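You operate a simulated robot arm through the tools that you are given. There is no shell and no other tool. Be economical: measure what you need, move in short steps, check, and stop when the job is done.

Carry out the task below with a simulated robot arm. There is one attempt and no reset: what you move stays moved.

JOB
Click the mouse once, slide the dock to EJECT, pull the orange stick, then switch the dock off.
Fine: put the stick on the mat; leave the monitor on.
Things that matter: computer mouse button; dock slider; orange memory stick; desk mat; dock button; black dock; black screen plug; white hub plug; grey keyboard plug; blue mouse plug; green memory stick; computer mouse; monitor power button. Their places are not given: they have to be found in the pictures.

It is judged by the outcome, as a careful person would: the job done as asked, and still so three seconds after it is handed in. It fails if anything else is knocked over, pushed out of place, dropped, spilled or broken.

ROBOT AND FRAMES
A 7-joint arm with a two-finger parallel gripper, fixed in place. Base frame: the origin is at the foot of the arm, x ahead of it, y to its left, z up; the work surface is at about z = 0.74. Readings come in m, rad, newtons and seconds.
With the tool pointing down near the work surface it reaches from about 0.2 to 0.68 m from the base axis. Its first joint turns from -1.152 to 1.152 rad. Payload 2.4 kg.
The tool frame sits at the grasp point between the pads (the TCP): z along the fingers, y along the line on which they close. The tips reach 0.03 m beyond it. The gripper opens to 0.094 m. The fingers are 0.028 m wide and 0.01 m thick; the gripper's body (0.05 by 0.096 m) begins 0.055 m behind the TCP.
Orientation is told as [roll, pitch, yaw] about the base's x, y, z axes, in that order, counted from this pose: with the fingers straight down and closing along the base's y, the tool's x points along the base's -x, its y along +y and its z along -z.

CONTROLS
- The arm moves only by the tool servo_tool. Its argument "targets" is a list that holds one entry, the list of rows, each a list of 7 numbers: the gripper command, from -1 (fully open) to 1 (shut), values between in proportion, then the shift along the tool's x, y, z in cm, then the turn, a rotation vector about the tool's x, y, z in rad. In form: [[[fingers, tx, ty, tz, rx, ry, rz], ...]]. A call has 1 to 12 rows; each row shifts and turns the commanded pose from where the row before left it, along the tool's axes as they then stand. Rows are played at 5 a second. More than 0.05 m and 0.15 rad between two rows, or a gripper value outside its range, and nothing of the call is played. A pose out of reach is approached as far as the arm can. The call stops where the force on the tool passes 40 N (or 10 N more than at its start, if that is more) or the arm is blocked; 0.2 s more then pass. The fingers move at their own pace (about 0.153 m/s each) and stop on an object; they squeeze with about 23 N. The grip force told is the motor's: it shows also when the fingers shut on nothing. Time passes only in rows, and 0.2 s behind the last, so rows that do not move let the fingers close. It gives the time, the measured TCP pose, the force on the tool (base axes), the opening and the grip force at its end, in the units of the frame above (readings bear some noise).
- Cameras (640 x 400 px; columns grow to the right, rows downward): "scene" is fixed at [0.0491, 0.4986, 1.429]; the picture's right is [-0.50, -0.87, 0.00], its down [-0.62, 0.36, -0.70] and it looks along [0.61, -0.35, -0.72] (base axes); focal length 325 px, centre (320, 200). "wrist" rides on the gripper at [-0.037, 0, -0.058] in the tool frame; the picture's right is [0.00, -1.00, 0.00], its down [0.97, 0.00, -0.24] and it looks along [0.24, 0.00, 0.97] (tool axes); focal length 218 px, centre (320, 200).
- grab_frame(camera): a new picture of that camera. The clock stands still meanwhile.
- locate(camera, pixels): there is no depth. For up to 12 entries [column, row, z] of the newest picture of that camera ("zoom" is the newest enlarged one), the place [x, y] in the base frame at which the ray of that pixel passes the height z, good to about 0.002 m. The clock stands still meanwhile.
- enlarge(camera, box): a new picture of the part [left, top, right, bottom] of that camera's present view, enlarged. The clock stands still meanwhile.
- close_job(): hands the job in; it is judged then, once.

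Go step by step. Measure first, check grasps and placings, and put right what went wrong. The budget is 80 turns and 46 pictures, counting those below and the enlarged ones. Unless the task says otherwise, let go and move clear before handing in, and close with one line.

The tools are called after ">>>" as name(argument=value, ...) on one line, values as JSON. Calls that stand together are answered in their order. servo_tool: Moves the arm, as the interface text tells. Its arguments: {"type":"object","properties":{"targets":{"type":"array","items":{"type":"array","items":{"type":"array","items":{"type":"number"}}}}},"required":["targets"]} The other tools are called the same way: grab_frame (camera) takes a picture; locate (camera, pixels) gives the place at which the rays of pixels pass given heights; enlarge (camera, box) takes an enlarged picture of a part of a camera's view; close_job () hands the job in.

At the start:

```text
t: 0.0
ee_pos: [0.3251, 0.086, 1.0561]
orientation: [0.001, 0.0, 0.001]
ft_force: [0.1, 0.6, 0.7]
gripper_width: 0.0942
finger_force: 0.1
```

scene: 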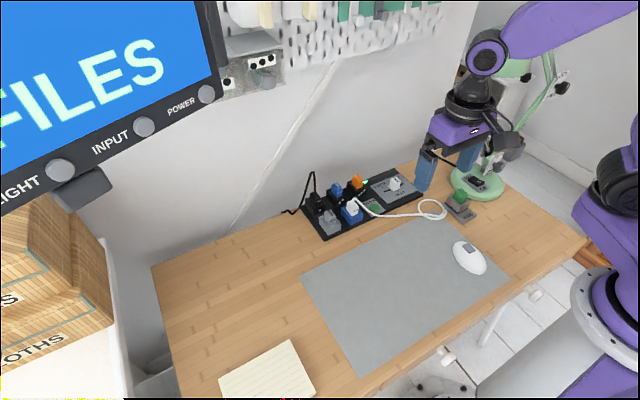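
wrist: 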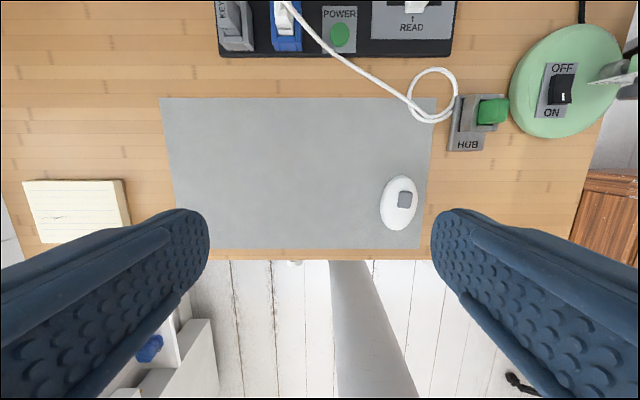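

The pictures show the dock at scene (360,205), the mouse at (468,257), and the mat. I'll enlarge the dock and the mouse to see details.

>>> enlarge(camera="scene", box=[280, 150, 440, 250])

>>> enlarge(camera="scene", box=[420, 160, 540, 290])

>>> locate(camera="wrist", pixels=[[405, 199, 0.77], [398, 203, 0.74], [160, 98, 0.74], [435, 98, 0.74], [175, 246, 0.74], [340, 35, 0.77], [412, 5, 0.78], [422, 248, 0.74]])

```text
4.00 times, centred on (360, 200) of scene
```

zoom: 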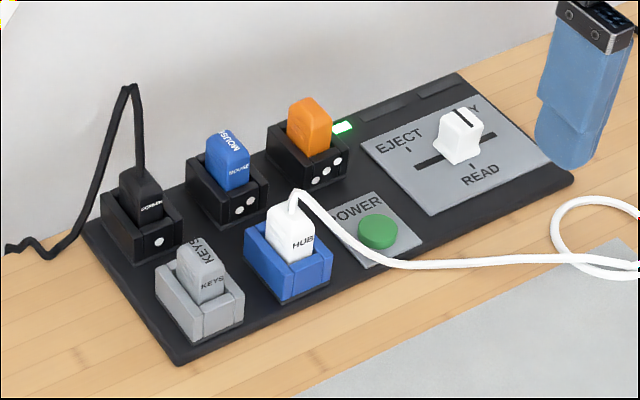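

```text
3.08 times, centred on (480, 225) of scene
```

zoom: 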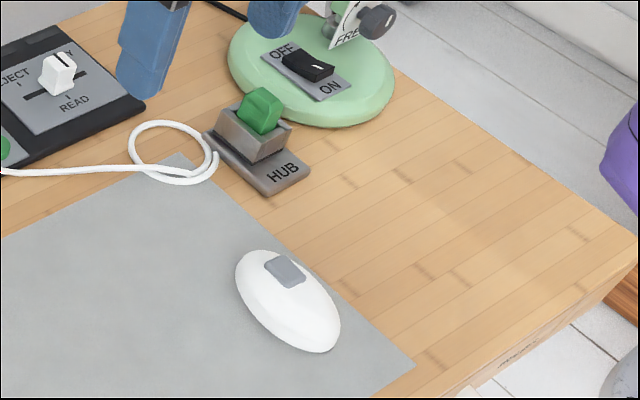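

```text
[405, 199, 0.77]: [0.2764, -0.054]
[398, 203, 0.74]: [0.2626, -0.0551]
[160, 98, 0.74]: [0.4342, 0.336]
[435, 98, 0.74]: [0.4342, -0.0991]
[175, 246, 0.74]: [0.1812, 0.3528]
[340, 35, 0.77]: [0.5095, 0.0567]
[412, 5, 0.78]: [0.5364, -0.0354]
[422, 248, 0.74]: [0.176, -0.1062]
```

The mouse button is at wrist (405,199) and zoom (286,270). I'll triangulate its height, plus the slider, power button and sticks.

>>> locate(camera="scene", pixels=[[469, 247.7, 0.76], [469, 247.7, 0.77], [469, 247.7, 0.78], [374.5, 207.5, 0.76], [374.5, 207.5, 0.77], [395, 178, 0.78], [395, 178, 0.8], [357, 178, 0.8]])

>>> locate(camera="wrist", pixels=[[405, 199, 0.76], [405, 199, 0.77], [405, 199, 0.78], [340, 35, 0.76], [380, 203, 0.75], [418, 203, 0.75], [400, 176, 0.75], [397, 230, 0.75]])

```text
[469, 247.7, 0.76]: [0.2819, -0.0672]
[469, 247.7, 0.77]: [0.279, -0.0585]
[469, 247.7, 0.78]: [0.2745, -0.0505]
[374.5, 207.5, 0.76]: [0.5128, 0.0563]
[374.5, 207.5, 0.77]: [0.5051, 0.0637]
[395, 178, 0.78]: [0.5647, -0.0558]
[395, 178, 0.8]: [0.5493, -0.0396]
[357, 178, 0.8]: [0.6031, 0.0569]
```

```text
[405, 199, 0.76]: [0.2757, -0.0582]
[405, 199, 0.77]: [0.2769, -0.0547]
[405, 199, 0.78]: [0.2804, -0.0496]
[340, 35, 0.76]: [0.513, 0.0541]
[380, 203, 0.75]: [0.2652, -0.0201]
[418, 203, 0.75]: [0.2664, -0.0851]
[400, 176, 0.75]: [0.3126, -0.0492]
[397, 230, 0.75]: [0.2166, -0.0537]
```

The button is at about (0.277, -0.055, 0.773). I'll move above it with the fingers shut and look.

>>> servo_tool(targets=[[[1, 0.8, -2.35, 2.9, 0, 0, 0], [1, 0.8, -2.35, 2.9, 0, 0, 0], [1, 0.8, -2.35, 2.9, 0, 0, 0], [1, 0.8, -2.35, 2.9, 0, 0, 0], [1, 0.8, -2.35, 2.9, 0, 0, 0], [1, 0.8, -2.35, 2.9, 0, 0, 0], [1, 0, 0, 0, 0, 0, 0]]])

>>> grab_frame(camera="wrist")

```text
t: 1.6
ee_pos: [0.2734, -0.0548, 0.8822]
orientation: [0.0, 0.0, 0.001]
ft_force: [0.0, 0.2, 0.7]
gripper_width: 0.0002
finger_force: 23.0
```

```text
41 pictures are left
```

wrist: 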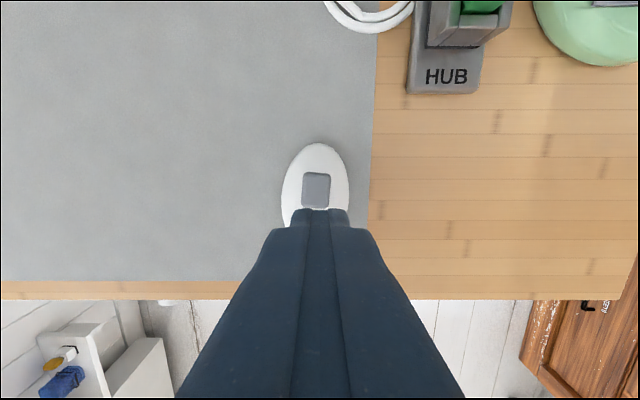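

>>> locate(camera="wrist", pixels=[[316, 190, 0.77], [316, 190, 0.775], [316, 173, 0.77], [316, 208, 0.77], [316, 143, 0.75]])

```text
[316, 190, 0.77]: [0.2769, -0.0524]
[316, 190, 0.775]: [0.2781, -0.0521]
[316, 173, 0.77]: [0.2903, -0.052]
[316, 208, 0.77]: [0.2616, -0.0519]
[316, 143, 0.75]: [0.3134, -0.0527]
```

The button centre is at (0.277, -0.052), so I'll shift slightly and go down to just above it.

>>> servo_tool(targets=[[[1, -0.4, 0.25, 2.5, 0, 0, 0], [1, 0, 0, 2.5, 0, 0, 0], [1, 0, 0, 1.7, 0, 0, 0], [1, 0, 0, 0, 0, 0, 0]]])

>>> enlarge(camera="scene", box=[420, 200, 520, 290])

```text
t: 2.6
ee_pos: [0.2792, -0.053, 0.8156]
orientation: [-0.001, 0.001, 0.001]
ft_force: [0.1, 0.5, -0.2]
gripper_width: 0.0
finger_force: 23.4
```

```text
4.44 times, centred on (470, 245) of scene
```

zoom: 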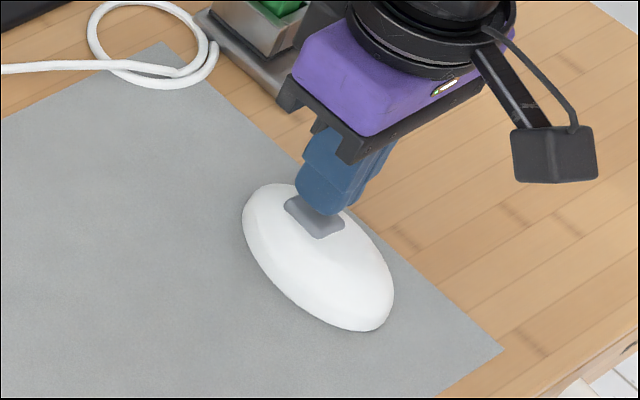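

The tip is about 1 cm above the button. I'll press gently in 2 mm steps.

>>> servo_tool(targets=[[[1, 0, 0, 0.3, 0, 0, 0], [1, 0, 0, 0.2, 0, 0, 0], [1, 0, 0, 0.2, 0, 0, 0], [1, 0, 0, 0.2, 0, 0, 0]]])

>>> enlarge(camera="scene", box=[420, 200, 520, 290])

```text
t: 3.6
ee_pos: [0.2801, -0.0544, 0.8055]
orientation: [0.0, -0.002, -0.002]
ft_force: [-0.6, 0.3, 0.2]
gripper_width: 0.0
finger_force: 23.2
```

```text
4.44 times, centred on (470, 245) of scene
```

zoom: 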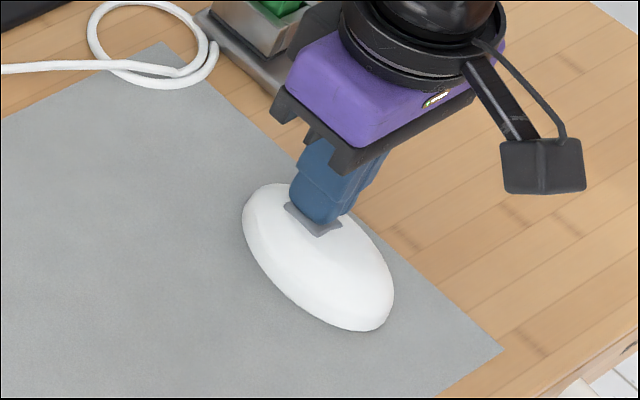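

No contact yet (force about 0). I'll correct x back slightly and continue down in small steps.

>>> servo_tool(targets=[[[1, 0.25, 0.1, 0, 0, 0, 0], [1, 0, 0, 0.15, 0, 0, 0], [1, 0, 0, 0.15, 0, 0, 0], [1, 0, 0, 0.15, 0, 0, 0]]])

```text
t: 4.4
ee_pos: [0.2769, -0.0532, 0.8053]
orientation: [0.0, -0.002, -0.001]
ft_force: [0.2, 0.3, 16.3]
gripper_width: 0.0003
finger_force: 23.3
stopped in row 3: the force on the tool passed its limit (the readings are from after the stop); the commanded pose is now the measured one
```

The contact force rose and stopped the arm, so the button has probably been pressed. I'll check for any sign of the click.

>>> grab_frame(camera="scene")

>>> enlarge(camera="scene", box=[420, 200, 520, 290])

```text
38 pictures are left
```

scene: 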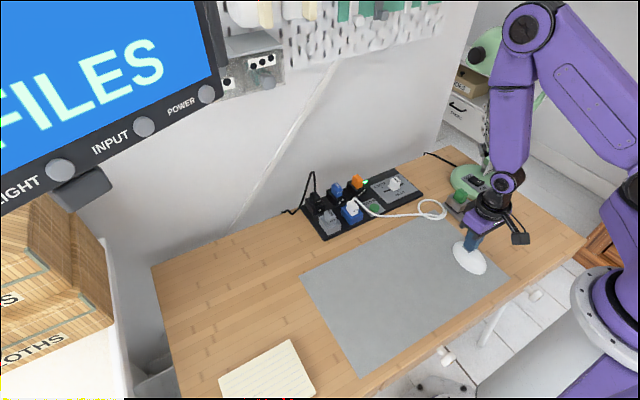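

```text
4.44 times, centred on (470, 245) of scene
```

zoom: 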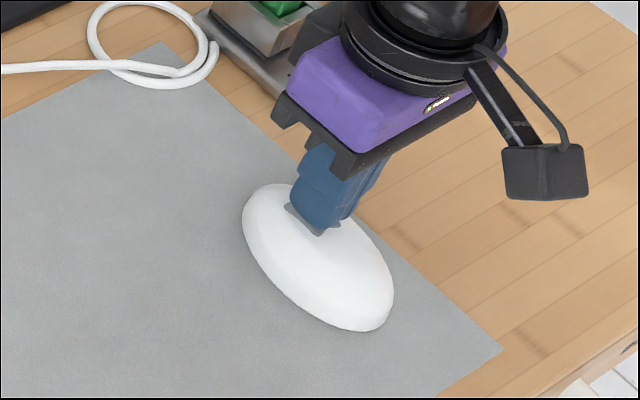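

The fingers are on the button. I'll lift clear and see whether the screen or mouse reacted.

>>> servo_tool(targets=[[[1, 0, 0, -1, 0, 0, 0], [1, 0, 0, -4, 0, 0, 0], [1, 0, 0, -4, 0, 0, 0], [1, 0, 0, 0, 0, 0, 0]]])

>>> grab_frame(camera="scene")

>>> grab_frame(camera="wrist")

```text
t: 5.4
ee_pos: [0.2773, -0.0534, 0.8961]
orientation: [0.0, -0.001, 0.001]
ft_force: [-0.9, 0.0, -1.5]
gripper_width: 0.0
finger_force: 22.7
```

```text
36 pictures are left
```

scene: 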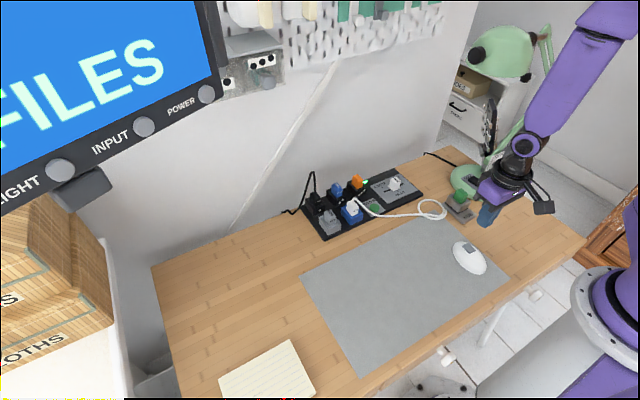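

```text
35 pictures are left
```

wrist: 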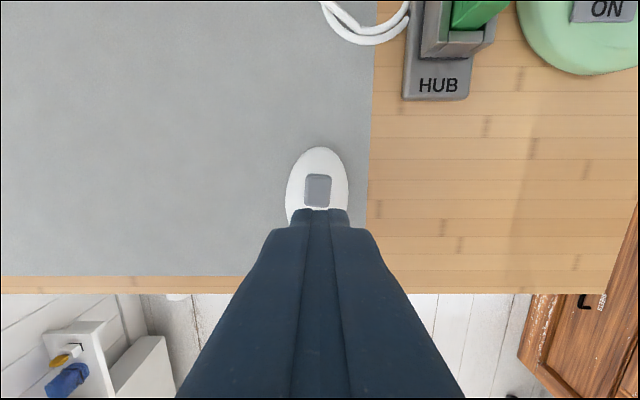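

The mouse hasn't moved and the button is back up, and the press clearly bottomed out above 40 N. Next I'll move high above the dock for a close look.

>>> servo_tool(targets=[[[1, 0, 0, -4, 0, 0, 0], [1, -3.0, 1, -3, 0, 0, 0], [1, -3.5, 1, -2, 0, 0, 0], [1, -4, 1, 0, 0, 0, 0], [1, -4, 1, 0, 0, 0, 0], [1, -4, 1, 0, 0, 0, 0], [1, -4, 1, 0, 0, 0, 0], [1, -4, 1, 0, 0, 0, 0], [1, 0, 0, 0, 0, 0, 0]]])

>>> grab_frame(camera="wrist")

```text
t: 7.4
ee_pos: [0.5448, 0.0138, 0.9861]
orientation: [-0.002, 0.0, 0.001]
ft_force: [0.6, 0.1, -0.3]
gripper_width: 0.0001
finger_force: 23.4
```

```text
34 pictures are left
```

wrist: 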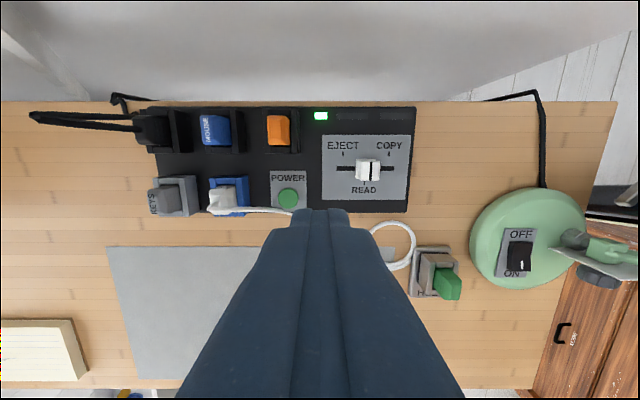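

The slider has EJECT (tick at 343,153), READ (365) and COPY (389), with the knob at (368,169). The orange stick is at (278,129). I'll enlarge and locate.

>>> locate(camera="wrist", pixels=[[343, 168, 0.755], [365, 168, 0.755], [389, 168, 0.755], [368, 169, 0.78], [278, 129, 0.79], [278, 129, 0.8], [289, 197, 0.76], [336, 168, 0.755], [321, 116, 0.755], [368, 169, 0.77]])

>>> enlarge(camera="wrist", box=[240, 95, 420, 215])

>>> enlarge(camera="scene", box=[330, 160, 430, 222])

```text
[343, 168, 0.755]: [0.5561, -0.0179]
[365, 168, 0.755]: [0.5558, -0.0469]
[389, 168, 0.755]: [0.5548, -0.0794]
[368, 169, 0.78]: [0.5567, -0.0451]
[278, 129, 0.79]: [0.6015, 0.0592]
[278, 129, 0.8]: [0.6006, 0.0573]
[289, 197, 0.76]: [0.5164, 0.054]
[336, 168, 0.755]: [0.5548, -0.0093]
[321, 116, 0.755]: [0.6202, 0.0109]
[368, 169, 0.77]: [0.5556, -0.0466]
```

```text
3.33 times, centred on (330, 155) of wrist
```

zoom: 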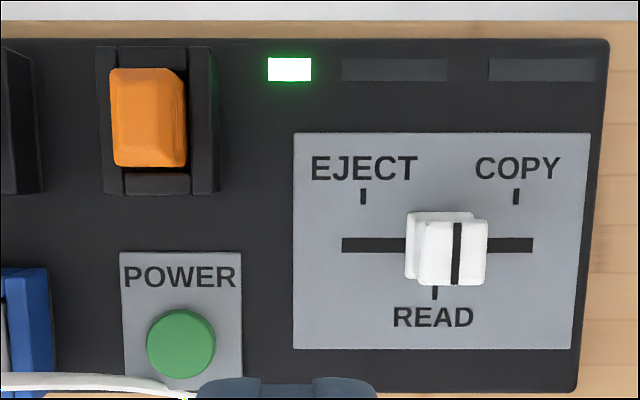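

```text
6.40 times, centred on (380, 191) of scene
```

zoom: 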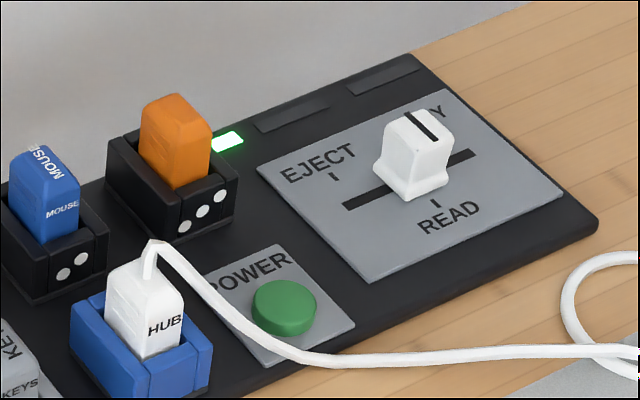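

The knob is at (0.556, -0.046) and EJECT is at y ≈ -0.018. I'll part the fingers to about 6 cm and go above the knob.

>>> servo_tool(targets=[[[-0.3, -0.55, -3.0, 2, 0, 0, 0], [-0.3, -0.55, -3.0, 2, 0, 0, 0], [-0.3, 0, 0, 4, 0, 0, 0], [-0.3, 0, 0, 4, 0, 0, 0], [-0.3, 0, 0, 1.8, 0, 0, 0], [-0.3, 0, 0, 0, 0, 0, 0]]])

>>> grab_frame(camera="wrist")

>>> enlarge(camera="scene", box=[330, 150, 450, 225])

```text
t: 8.8
ee_pos: [0.5528, -0.0428, 0.8459]
orientation: [0.001, -0.002, 0.001]
ft_force: [0.8, 0.6, 0.4]
gripper_width: 0.0607
finger_force: 0.1
```

```text
31 pictures are left
```

wrist: 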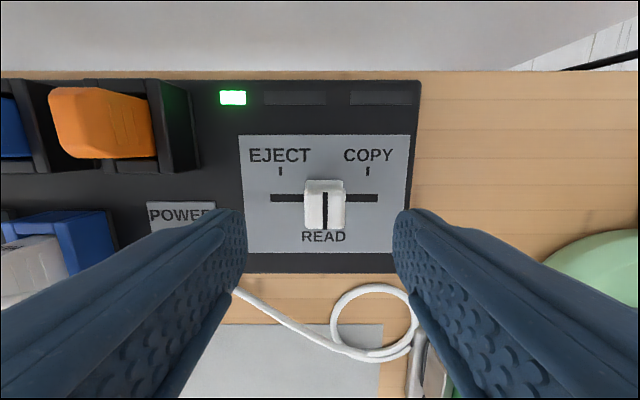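

```text
5.33 times, centred on (390, 188) of scene
```

zoom: 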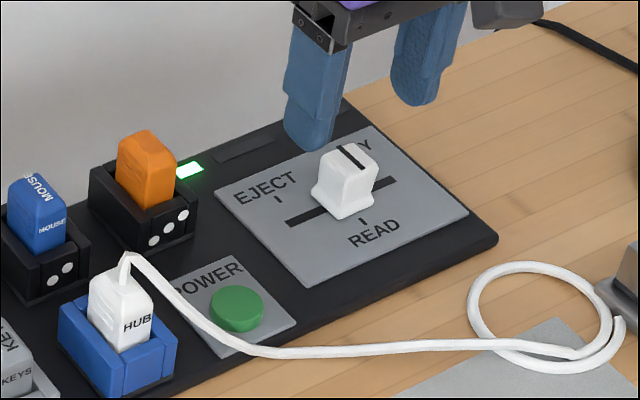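

>>> locate(camera="wrist", pixels=[[325, 205, 0.785], [280, 198, 0.757], [324, 198, 0.757], [368, 198, 0.757], [270, 198, 0.757], [378, 198, 0.757]])

>>> locate(camera="zoom", pixels=[[350, 165, 0.78], [350, 165, 0.785], [350, 165, 0.79]])

```text
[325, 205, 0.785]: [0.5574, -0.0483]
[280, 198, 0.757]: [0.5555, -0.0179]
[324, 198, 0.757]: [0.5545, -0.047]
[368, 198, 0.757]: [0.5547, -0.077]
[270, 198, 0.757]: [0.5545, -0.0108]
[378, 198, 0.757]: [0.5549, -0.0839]
```

```text
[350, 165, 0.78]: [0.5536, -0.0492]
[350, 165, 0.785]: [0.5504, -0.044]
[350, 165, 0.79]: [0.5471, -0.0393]
```

The knob centre is at (0.556, -0.048) with its top near 0.782. I'll lower around it and grip gently.

>>> servo_tool(targets=[[[-0.3, -0.2, -0.5, 2, 0, 0, 0], [-0.3, 0, 0, 2, 0, 0, 0], [-0.3, 0, 0, 1.2, 0, 0, 0], [-0.3, 0, 0, 0, 0, 0, 0], [0.2, 0, 0, 0, 0, 0, 0], [0.6, 0, 0, 0, 0, 0, 0], [0.6, 0, 0, 0, 0, 0, 0]]])

>>> grab_frame(camera="wrist")

```text
t: 10.4
ee_pos: [0.5558, -0.0513, 0.7947]
orientation: [0.0, -0.002, 0.0]
ft_force: [2.0, 1.5, -2.6]
gripper_width: 0.0247
finger_force: 44.6
```

```text
29 pictures are left
```

wrist: 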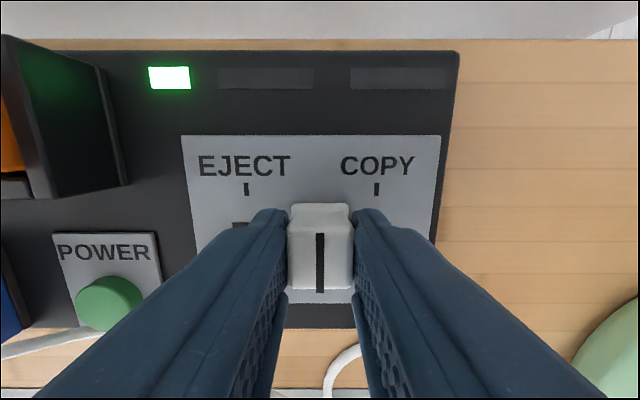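

The knob is gripped (width 0.0247). I'll slide +y by about 3.4 cm to EJECT.

>>> servo_tool(targets=[[[0.6, 0, 0.7, 0, 0, 0, 0], [0.6, 0, 0.7, 0, 0, 0, 0], [0.6, 0, 0.7, 0, 0, 0, 0], [0.6, 0, 0.7, 0, 0, 0, 0], [0.6, 0, 0.6, 0, 0, 0, 0], [0.6, 0, 0, 0, 0, 0, 0]]])

>>> enlarge(camera="scene", box=[330, 150, 450, 225])

```text
t: 11.8
ee_pos: [0.5543, -0.0157, 0.7942]
orientation: [-0.001, -0.004, -0.002]
ft_force: [11.7, -8.2, -29.6]
gripper_width: 0.0243
finger_force: 45.4
```

```text
5.33 times, centred on (390, 188) of scene
```

zoom: 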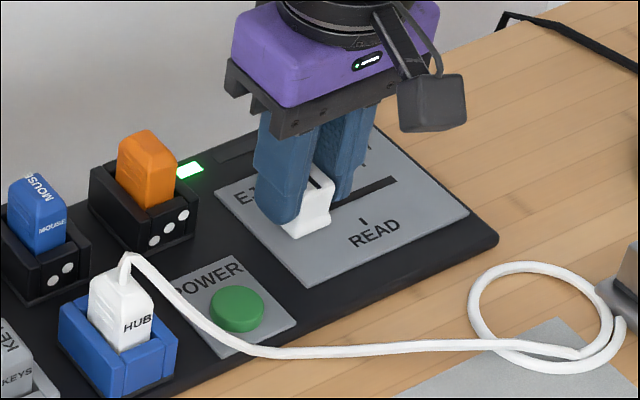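

The knob is at EJECT. I'll release it, rise and check.

>>> servo_tool(targets=[[[0.0, 0, 0, 0, 0, 0, 0], [-0.2, 0, 0, 0, 0, 0, 0], [-0.2, 0, 0, -3, 0, 0, 0], [-0.2, 0, 0, -4, 0, 0, 0], [-0.2, 0, 0, -4, 0, 0, 0], [-0.2, 0, 0, -4, 0, 0, 0], [-0.2, 0, 0, 0, 0, 0, 0]]])

>>> grab_frame(camera="wrist")

>>> grab_frame(camera="scene")

```text
t: 13.4
ee_pos: [0.5531, -0.0145, 0.9462]
orientation: [0.001, -0.001, 0.0]
ft_force: [-0.5, 0.3, -0.5]
gripper_width: 0.0564
finger_force: 0.0
```

```text
27 pictures are left
```

wrist: 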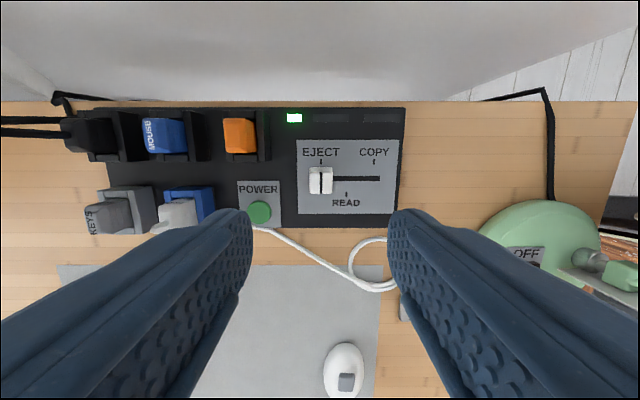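

```text
26 pictures are left
```

scene: 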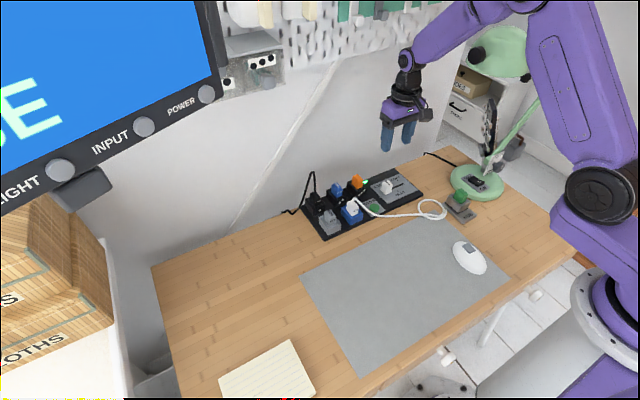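

The screen now ends in "FE", so SAFE, and the knob is at EJECT (320,180). Now I'll measure the orange stick.

>>> enlarge(camera="wrist", box=[130, 95, 290, 195])

>>> locate(camera="zoom", pixels=[[380, 100, 0.79], [380, 100, 0.8], [500, 100, 0.79], [500, 195, 0.79], [380, 195, 0.79], [440, 28, 0.74], [560, 220, 0.775]])

>>> enlarge(camera="scene", box=[325, 165, 389, 205])

```text
4.00 times, centred on (210, 145) of wrist
```

zoom: 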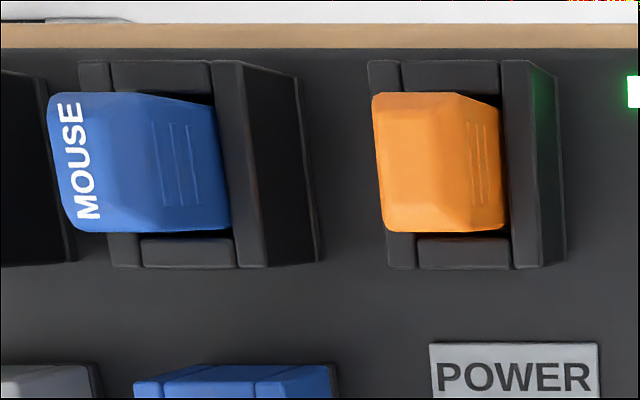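

```text
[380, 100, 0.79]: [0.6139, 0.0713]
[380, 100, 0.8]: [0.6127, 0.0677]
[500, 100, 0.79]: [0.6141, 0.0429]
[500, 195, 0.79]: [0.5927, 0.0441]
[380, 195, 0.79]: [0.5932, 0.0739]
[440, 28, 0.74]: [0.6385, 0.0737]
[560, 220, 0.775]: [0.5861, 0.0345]
```

```text
10.00 times, centred on (357, 185) of scene
```

zoom: 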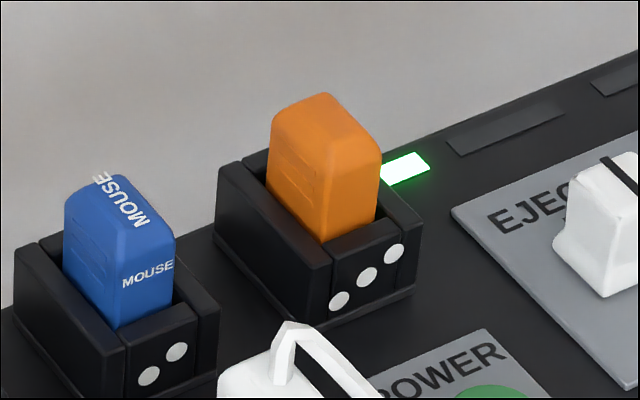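

>>> locate(camera="zoom", pixels=[[325, 130, 0.79], [325, 130, 0.8], [325, 130, 0.81], [325, 130, 0.82], [325, 242, 0.77], [325, 242, 0.78], [325, 242, 0.79]])

>>> locate(camera="wrist", pixels=[[234.5, 135, 0.79], [234.5, 135, 0.8], [234.5, 135, 0.81], [234.5, 135, 0.82], [257, 153, 0.77], [257, 153, 0.78], [223, 162, 0.78], [258, 162, 0.78]])

```text
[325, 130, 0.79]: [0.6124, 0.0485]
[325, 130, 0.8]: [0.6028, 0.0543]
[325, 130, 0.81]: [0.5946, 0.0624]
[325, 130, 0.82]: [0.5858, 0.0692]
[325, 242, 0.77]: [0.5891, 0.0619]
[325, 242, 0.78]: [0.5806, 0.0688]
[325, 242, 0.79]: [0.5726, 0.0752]
```

```text
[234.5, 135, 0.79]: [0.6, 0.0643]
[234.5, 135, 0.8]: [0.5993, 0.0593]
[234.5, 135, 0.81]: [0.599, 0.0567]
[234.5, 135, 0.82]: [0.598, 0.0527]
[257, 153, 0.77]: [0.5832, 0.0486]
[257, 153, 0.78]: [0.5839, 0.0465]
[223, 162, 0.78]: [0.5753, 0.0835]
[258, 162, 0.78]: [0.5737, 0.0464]
```

The stick's top is near z = 0.804 at (0.600, 0.058), with the socket rim near 0.775. I'll go above it with about a 4.5 cm opening.

>>> servo_tool(targets=[[[0.03, -2.35, 3.6, 0, 0, 0, 0], [0.03, -2.35, 3.6, 0, 0, 0, 0], [0.03, 0, 0, 3, 0, 0, 0], [0.03, 0, 0, 3, 0, 0, 0], [0.03, 0, 0, 2.6, 0, 0, 0], [0.03, 0, 0, 0, 0, 0, 0], [0.03, 0, 0, 0, 0, 0, 0]]])

>>> grab_frame(camera="wrist")

>>> enlarge(camera="scene", box=[309, 140, 405, 200])

```text
t: 15.0
ee_pos: [0.6045, 0.0572, 0.8578]
orientation: [0.0, 0.0, 0.0]
ft_force: [-0.4, 0.2, -0.4]
gripper_width: 0.0457
finger_force: 0.1
```

```text
23 pictures are left
```

wrist: 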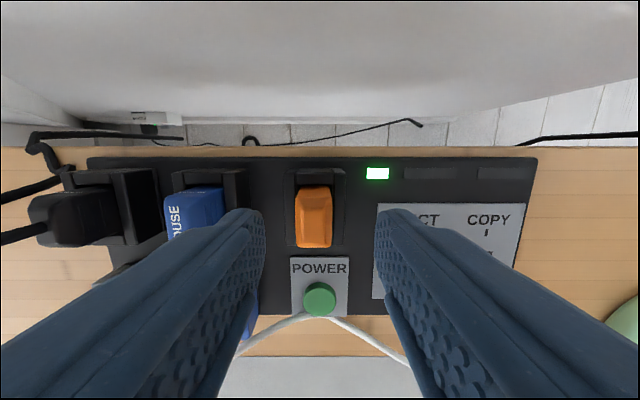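

```text
6.67 times, centred on (357, 170) of scene
```

zoom: 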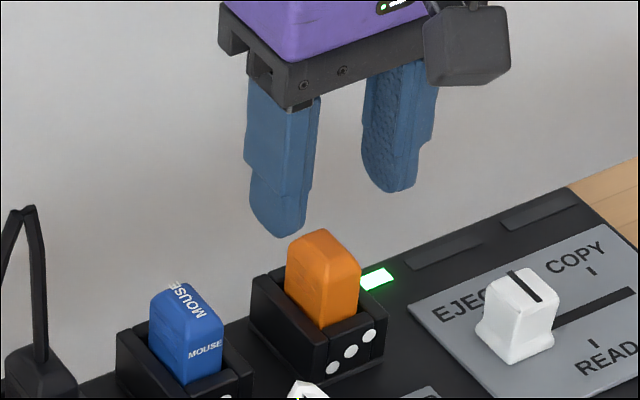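

>>> locate(camera="wrist", pixels=[[314, 216, 0.804], [296, 216, 0.804], [332, 216, 0.804], [314, 186, 0.804], [314, 245, 0.804], [222, 210, 0.795]])

```text
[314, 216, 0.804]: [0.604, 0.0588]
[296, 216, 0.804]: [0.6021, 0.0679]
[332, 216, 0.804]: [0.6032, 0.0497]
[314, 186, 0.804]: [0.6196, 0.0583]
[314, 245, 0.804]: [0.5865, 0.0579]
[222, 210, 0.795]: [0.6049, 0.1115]
```

It's aligned: stick centre is (0.603, 0.058). I'll lower to TCP z ≈ 0.810 and close.

>>> servo_tool(targets=[[[0.03, 0, 0.1, 1.6, 0, 0, 0], [0.03, 0, 0, 1.6, 0, 0, 0], [0.03, 0, 0, 1.6, 0, 0, 0], [0.03, 0, 0, 0, 0, 0, 0], [0.5, 0, 0, 0, 0, 0, 0], [1, 0, 0, 0, 0, 0, 0], [1, 0, 0, 0, 0, 0, 0]]])

>>> enlarge(camera="scene", box=[309, 140, 405, 200])

```text
t: 16.6
ee_pos: [0.603, 0.058, 0.8105]
orientation: [0.001, -0.007, 0.001]
ft_force: [4.5, 5.6, 9.9]
gripper_width: 0.0191
finger_force: 23.2
```

```text
6.67 times, centred on (357, 170) of scene
```

zoom: 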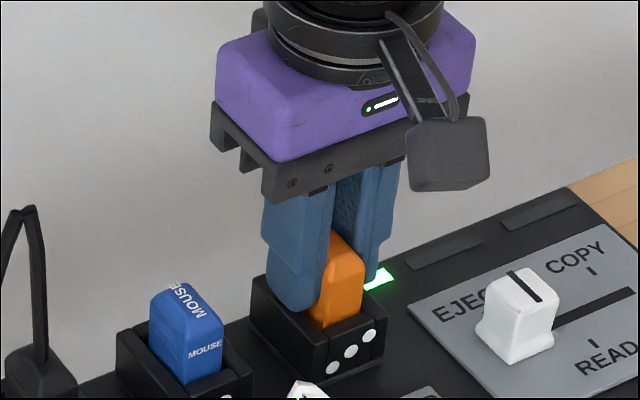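

The stick is gripped (width 0.019). I'll pull straight up slowly.

>>> servo_tool(targets=[[[1, 0, 0, -0.3, 0, 0, 0], [1, 0, 0, -0.4, 0, 0, 0], [1, 0, 0, -0.6, 0, 0, 0], [1, 0, 0, -1, 0, 0, 0], [1, 0, 0, -2, 0, 0, 0], [1, 0, 0, -3, 0, 0, 0], [1, 0, 0, -3, 0, 0, 0], [1, 0, 0, 0, 0, 0, 0]]])

>>> grab_frame(camera="scene")

```text
t: 18.4
ee_pos: [0.6003, 0.058, 0.9132]
orientation: [0.0, -0.001, 0.0]
ft_force: [-0.4, 0.4, -0.4]
gripper_width: 0.019
finger_force: 23.3
```

```text
20 pictures are left
```

scene: 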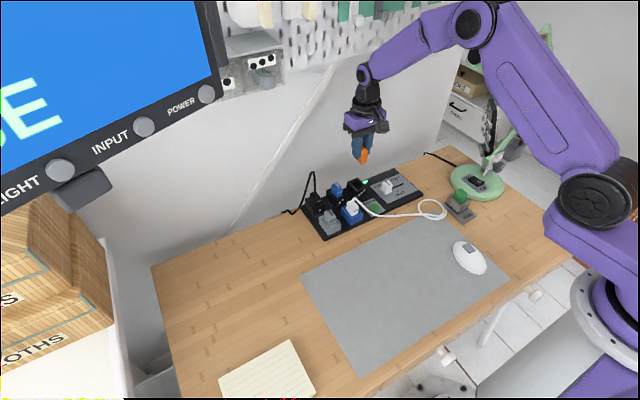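

The stick is out, seen at (364,157). I'll carry it over the mat to about (0.33, 0.15).

>>> servo_tool(targets=[[[1, 2, 0.6, -1, 0, 0, 0], [1, 3.5, 1.2, 0, 0, 0, 0], [1, 3.6, 1.3, 0, 0, 0, 0], [1, 3.6, 1.3, 0, 0, 0, 0], [1, 3.6, 1.3, 0, 0, 0, 0], [1, 3.6, 1.3, 0, 0, 0, 0], [1, 3.6, 1.3, 0, 0, 0, 0], [1, 3, 1, 0, 0, 0, 0], [1, 0, 0, 1, 0, 0, 0], [1, 0, 0, 0, 0, 0, 0]]])

>>> enlarge(camera="scene", box=[270, 170, 430, 270])

>>> grab_frame(camera="wrist")

```text
t: 20.6
ee_pos: [0.3362, 0.1503, 0.9137]
orientation: [0.001, -0.001, 0.001]
ft_force: [-0.6, 0.2, -0.9]
gripper_width: 0.0185
finger_force: 22.9
```

```text
4.00 times, centred on (350, 220) of scene
```

zoom: 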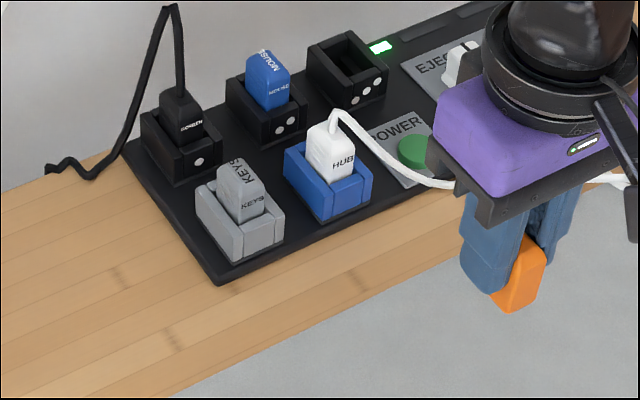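

```text
18 pictures are left
```

wrist: 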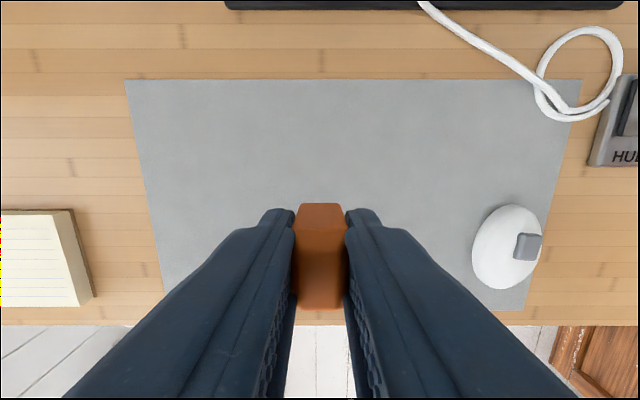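

The stick protrudes about 1 cm past the fingertips and is over open mat. I'll lower to just above the mat, then creep to contact.

>>> servo_tool(targets=[[[1, 0, 0, 3.5, 0, 0, 0], [1, 0, 0, 3.5, 0, 0, 0], [1, 0, 0, 2.8, 0, 0, 0], [1, 0, 0, 1, 0, 0, 0], [1, 0, 0, 0, 0, 0, 0]]])

>>> enlarge(camera="scene", box=[330, 200, 450, 275])

```text
t: 21.8
ee_pos: [0.3359, 0.152, 0.8059]
orientation: [0.0, -0.001, 0.0]
ft_force: [0.0, -0.1, 0.2]
gripper_width: 0.019
finger_force: 23.0
```

```text
5.33 times, centred on (390, 238) of scene
```

zoom: 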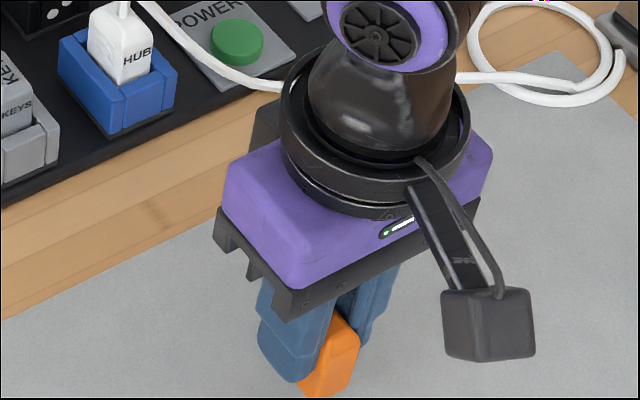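

>>> servo_tool(targets=[[[1, 0, 0, 0.4, 0, 0, 0], [1, 0, 0, 0.4, 0, 0, 0], [1, 0, 0, 0.3, 0, 0, 0], [1, 0, 0, 0.3, 0, 0, 0], [1, 0, 0, 0.2, 0, 0, 0], [1, 0, 0, 0.2, 0, 0, 0]]])

```text
t: 22.7
ee_pos: [0.3354, 0.1523, 0.7949]
orientation: [-0.001, -0.002, 0.002]
ft_force: [-0.5, 0.8, 14.0]
gripper_width: 0.0193
finger_force: 22.7
stopped in row 4: the force on the tool passed its limit (the readings are from after the stop); the commanded pose is now the measured one
```

The stick touched the mat (14 N up at z = 0.795). I'll release gently and rise straight up.

>>> servo_tool(targets=[[[0.45, 0, 0, 0, 0, 0, 0], [0.2, 0, 0, 0, 0, 0, 0], [0.0, 0, 0, 0, 0, 0, 0], [0.0, 0, 0, -3, 0, 0, 0], [0.0, 0, 0, -4, 0, 0, 0], [0.0, 0, 0, -4, 0, 0, 0], [0, 0, 0, -4, 0, 0, 0], [0, 0, 0, 0, 0, 0, 0]]])

>>> grab_frame(camera="wrist")

>>> grab_frame(camera="scene")

```text
t: 24.5
ee_pos: [0.3354, 0.1516, 0.9453]
orientation: [-0.001, -0.003, 0.001]
ft_force: [-0.6, -0.3, -0.1]
gripper_width: 0.0473
finger_force: 0.1
```

```text
16 pictures are left
```

wrist: 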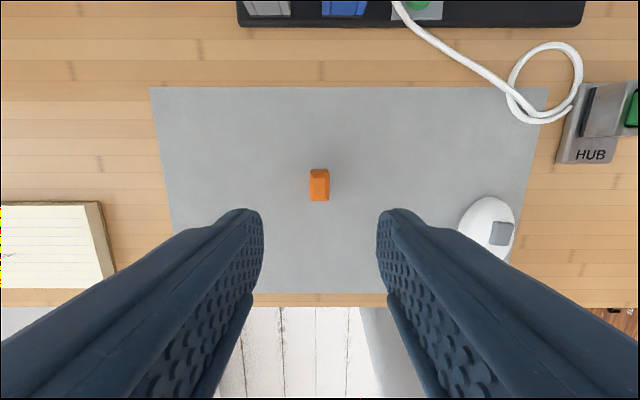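

```text
15 pictures are left
```

scene: 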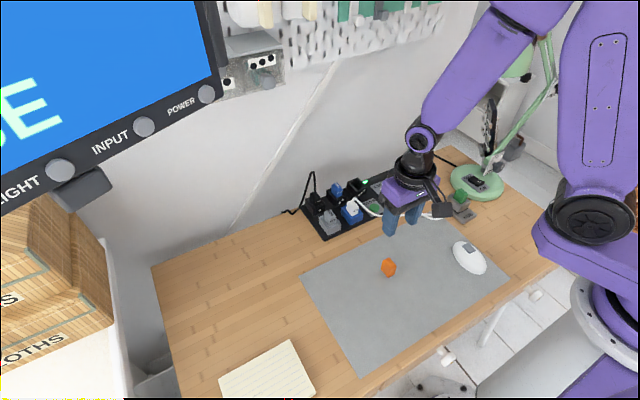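

The stick stands on the mat at wrist (319,185). Next I'll close the fingers and go above the dock's green power button.

>>> servo_tool(targets=[[[1, -3.6, -1.9, 0, 0, 0, 0], [1, -3.6, -1.9, 0, 0, 0, 0], [1, -3.6, -1.9, 0, 0, 0, 0], [1, -3.6, -1.9, 0, 0, 0, 0], [1, -3.6, -2.0, 1, 0, 0, 0], [1, 0, 0, 3, 0, 0, 0], [1, 0, 0, 2, 0, 0, 0], [1, 0, 0, 0, 0, 0, 0]]])

>>> grab_frame(camera="wrist")

>>> enlarge(camera="scene", box=[330, 160, 426, 220])

```text
t: 26.3
ee_pos: [0.5168, 0.0523, 0.8851]
orientation: [0.001, -0.001, 0.001]
ft_force: [-0.7, 0.3, -0.5]
gripper_width: 0.0
finger_force: 23.7
```

```text
14 pictures are left
```

wrist: 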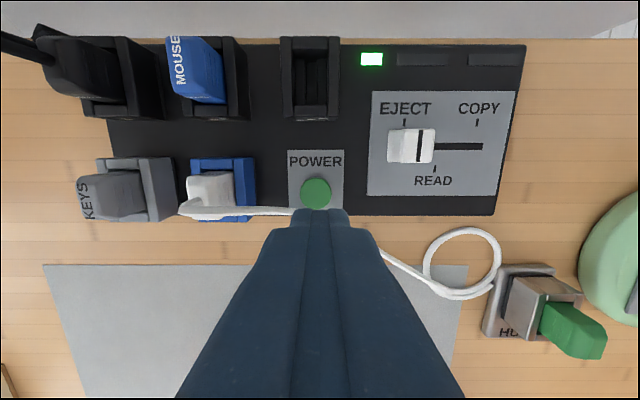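

```text
6.67 times, centred on (378, 190) of scene
```

zoom: 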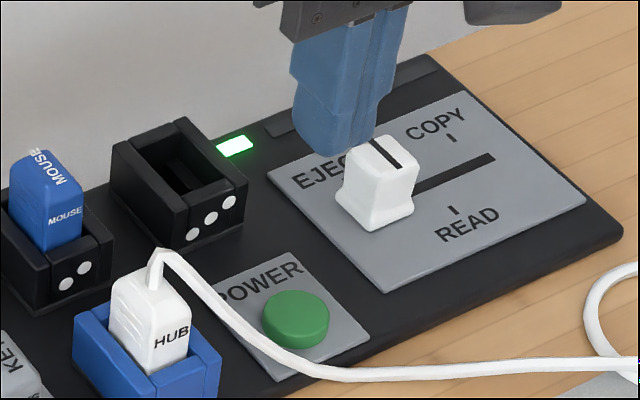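

>>> locate(camera="wrist", pixels=[[315, 193, 0.765], [315, 178, 0.765], [301, 193, 0.765], [329, 193, 0.765], [280, 212, 0.765], [280, 212, 0.78]])

>>> locate(camera="zoom", pixels=[[295, 312, 0.76], [295, 312, 0.765], [295, 312, 0.77], [295, 365, 0.75], [295, 365, 0.765], [345, 377, 0.745], [345, 377, 0.76]])

```text
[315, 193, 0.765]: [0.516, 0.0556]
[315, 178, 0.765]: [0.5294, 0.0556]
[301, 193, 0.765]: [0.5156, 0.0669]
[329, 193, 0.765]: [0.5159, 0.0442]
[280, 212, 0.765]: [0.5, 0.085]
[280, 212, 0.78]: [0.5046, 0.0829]
```

```text
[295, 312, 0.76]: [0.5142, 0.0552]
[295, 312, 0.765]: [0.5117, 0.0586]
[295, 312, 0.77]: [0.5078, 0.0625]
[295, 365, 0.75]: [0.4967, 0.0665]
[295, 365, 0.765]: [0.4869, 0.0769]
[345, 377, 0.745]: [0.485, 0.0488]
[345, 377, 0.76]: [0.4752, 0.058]
```

The button is at (0.516, 0.0555) with its top near 0.762. The cable lies at x ≲ 0.497, so I'll press slightly to the back, at x = 0.520.

>>> servo_tool(targets=[[[1, -0.3, 0.3, 2.5, 0, 0, 0], [1, 0, 0, 2.5, 0, 0, 0], [1, 0, 0, 2.2, 0, 0, 0], [1, 0, 0, 1, 0, 0, 0], [1, 0, 0, 0, 0, 0, 0]]])

>>> enlarge(camera="scene", box=[330, 160, 426, 220])

```text
t: 27.5
ee_pos: [0.517, 0.0593, 0.8044]
orientation: [-0.001, -0.003, 0.0]
ft_force: [-0.3, 0.2, -0.7]
gripper_width: 0.0
finger_force: 23.0
```

```text
6.67 times, centred on (378, 190) of scene
```

zoom: 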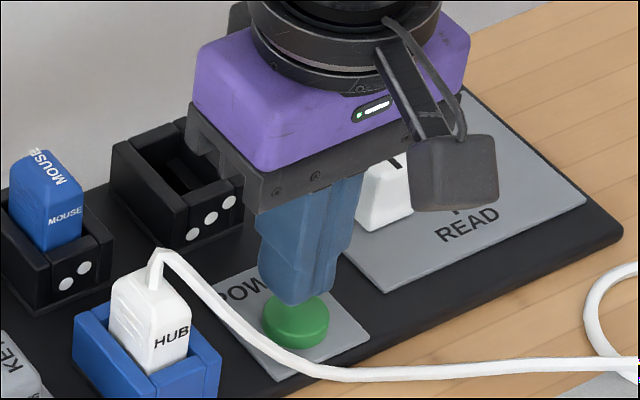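

I've drifted to y = 0.059, so I'll correct toward (0.520, 0.056) and then press in small steps.

>>> servo_tool(targets=[[[1, -0.25, -0.35, 0, 0, 0, 0], [1, 0, 0, 0.4, 0, 0, 0], [1, 0, 0, 0.3, 0, 0, 0], [1, 0, 0, 0.2, 0, 0, 0], [1, 0, 0, 0.2, 0, 0, 0], [1, 0, 0, 0.2, 0, 0, 0], [1, 0, 0, 0.2, 0, 0, 0]]])

>>> enlarge(camera="scene", box=[330, 160, 426, 220])

```text
t: 29.1
ee_pos: [0.5219, 0.0552, 0.7884]
orientation: [-0.001, -0.001, 0.0]
ft_force: [-1.6, 1.5, 2.4]
gripper_width: 0.0001
finger_force: 23.3
```

```text
6.67 times, centred on (378, 190) of scene
```

zoom: 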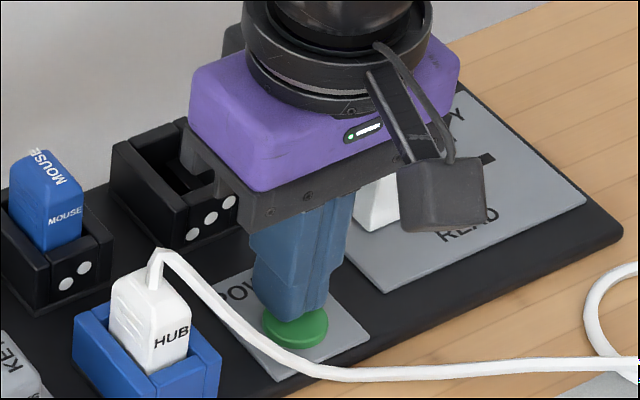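

Light contact (2.4 N). I'll press further.

>>> servo_tool(targets=[[[1, 0, 0, 0.15, 0, 0, 0], [1, 0, 0, 0.15, 0, 0, 0], [1, 0, 0, 0.15, 0, 0, 0], [1, 0, 0, 0.15, 0, 0, 0]]])

>>> enlarge(camera="wrist", box=[240, 0, 640, 250])

```text
t: 30.3
ee_pos: [0.5226, 0.0555, 0.7842]
orientation: [0.0, -0.002, 0.002]
ft_force: [-6.8, 0.4, 19.0]
gripper_width: 0.0
finger_force: 23.2
stopped in row 4: the force on the tool passed its limit (the readings are from after the stop); the commanded pose is now the measured one
```

```text
1.60 times, centred on (440, 125) of wrist
```

zoom: 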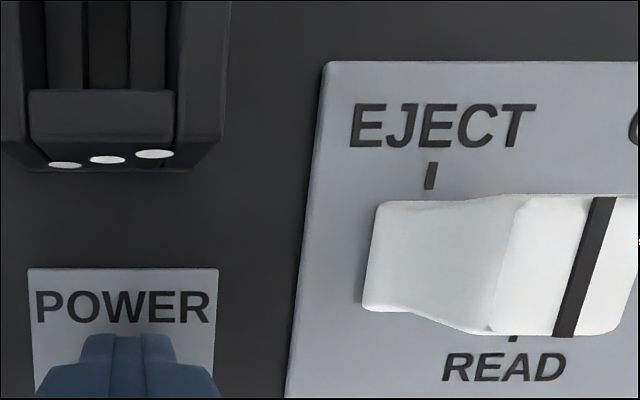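

The button bottomed out (force limit). I'll lift clear and check the light, screen and slider.

>>> servo_tool(targets=[[[1, 0, 0, -1, 0, 0, 0], [1, 0, 0, -4, 0, 0, 0], [1, 0, 0, -4, 0, 0, 0], [1, 0, 0, -4, 0, 0, 0], [1, 0, 0, -4, 0, 0, 0], [1, 0, 0, 0, 0, 0, 0]]])

>>> grab_frame(camera="wrist")

>>> grab_frame(camera="scene")

```text
t: 31.7
ee_pos: [0.5281, 0.0535, 0.9533]
orientation: [-0.002, -0.003, -0.001]
ft_force: [-0.2, -0.2, -0.3]
gripper_width: 0.0
finger_force: 22.4
```

```text
9 pictures are left
```

wrist: 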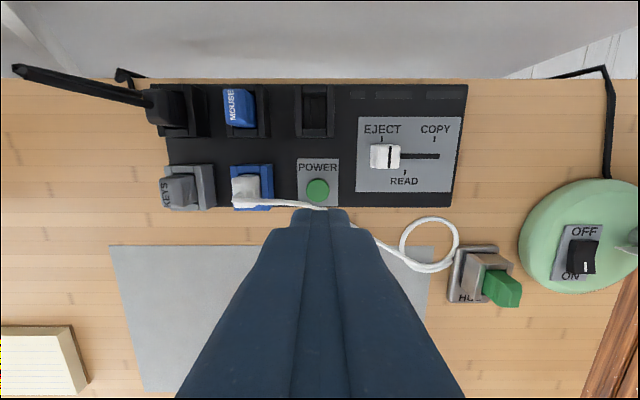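

```text
8 pictures are left
```

scene: 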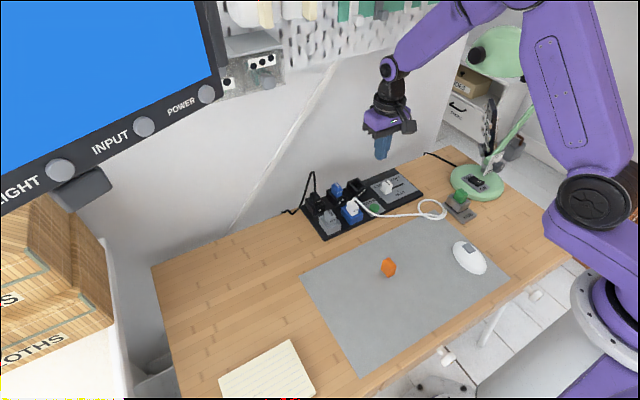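

The dock light is out, the slider is at EJECT, the stick is on the mat at (388,267), and the monitor is still on. The arm is clear, so I'm handing in.

>>> close_job()

```text
The job is handed in.
```

I pressed the mouse button once, slid the dock to EJECT (the screen then showed what looks like SAFE), stood the orange stick on the mat and switched the dock off. The monitor is still on. Nothing confirmed the mouse click directly, but the button pressed down until the force limit stopped the arm.
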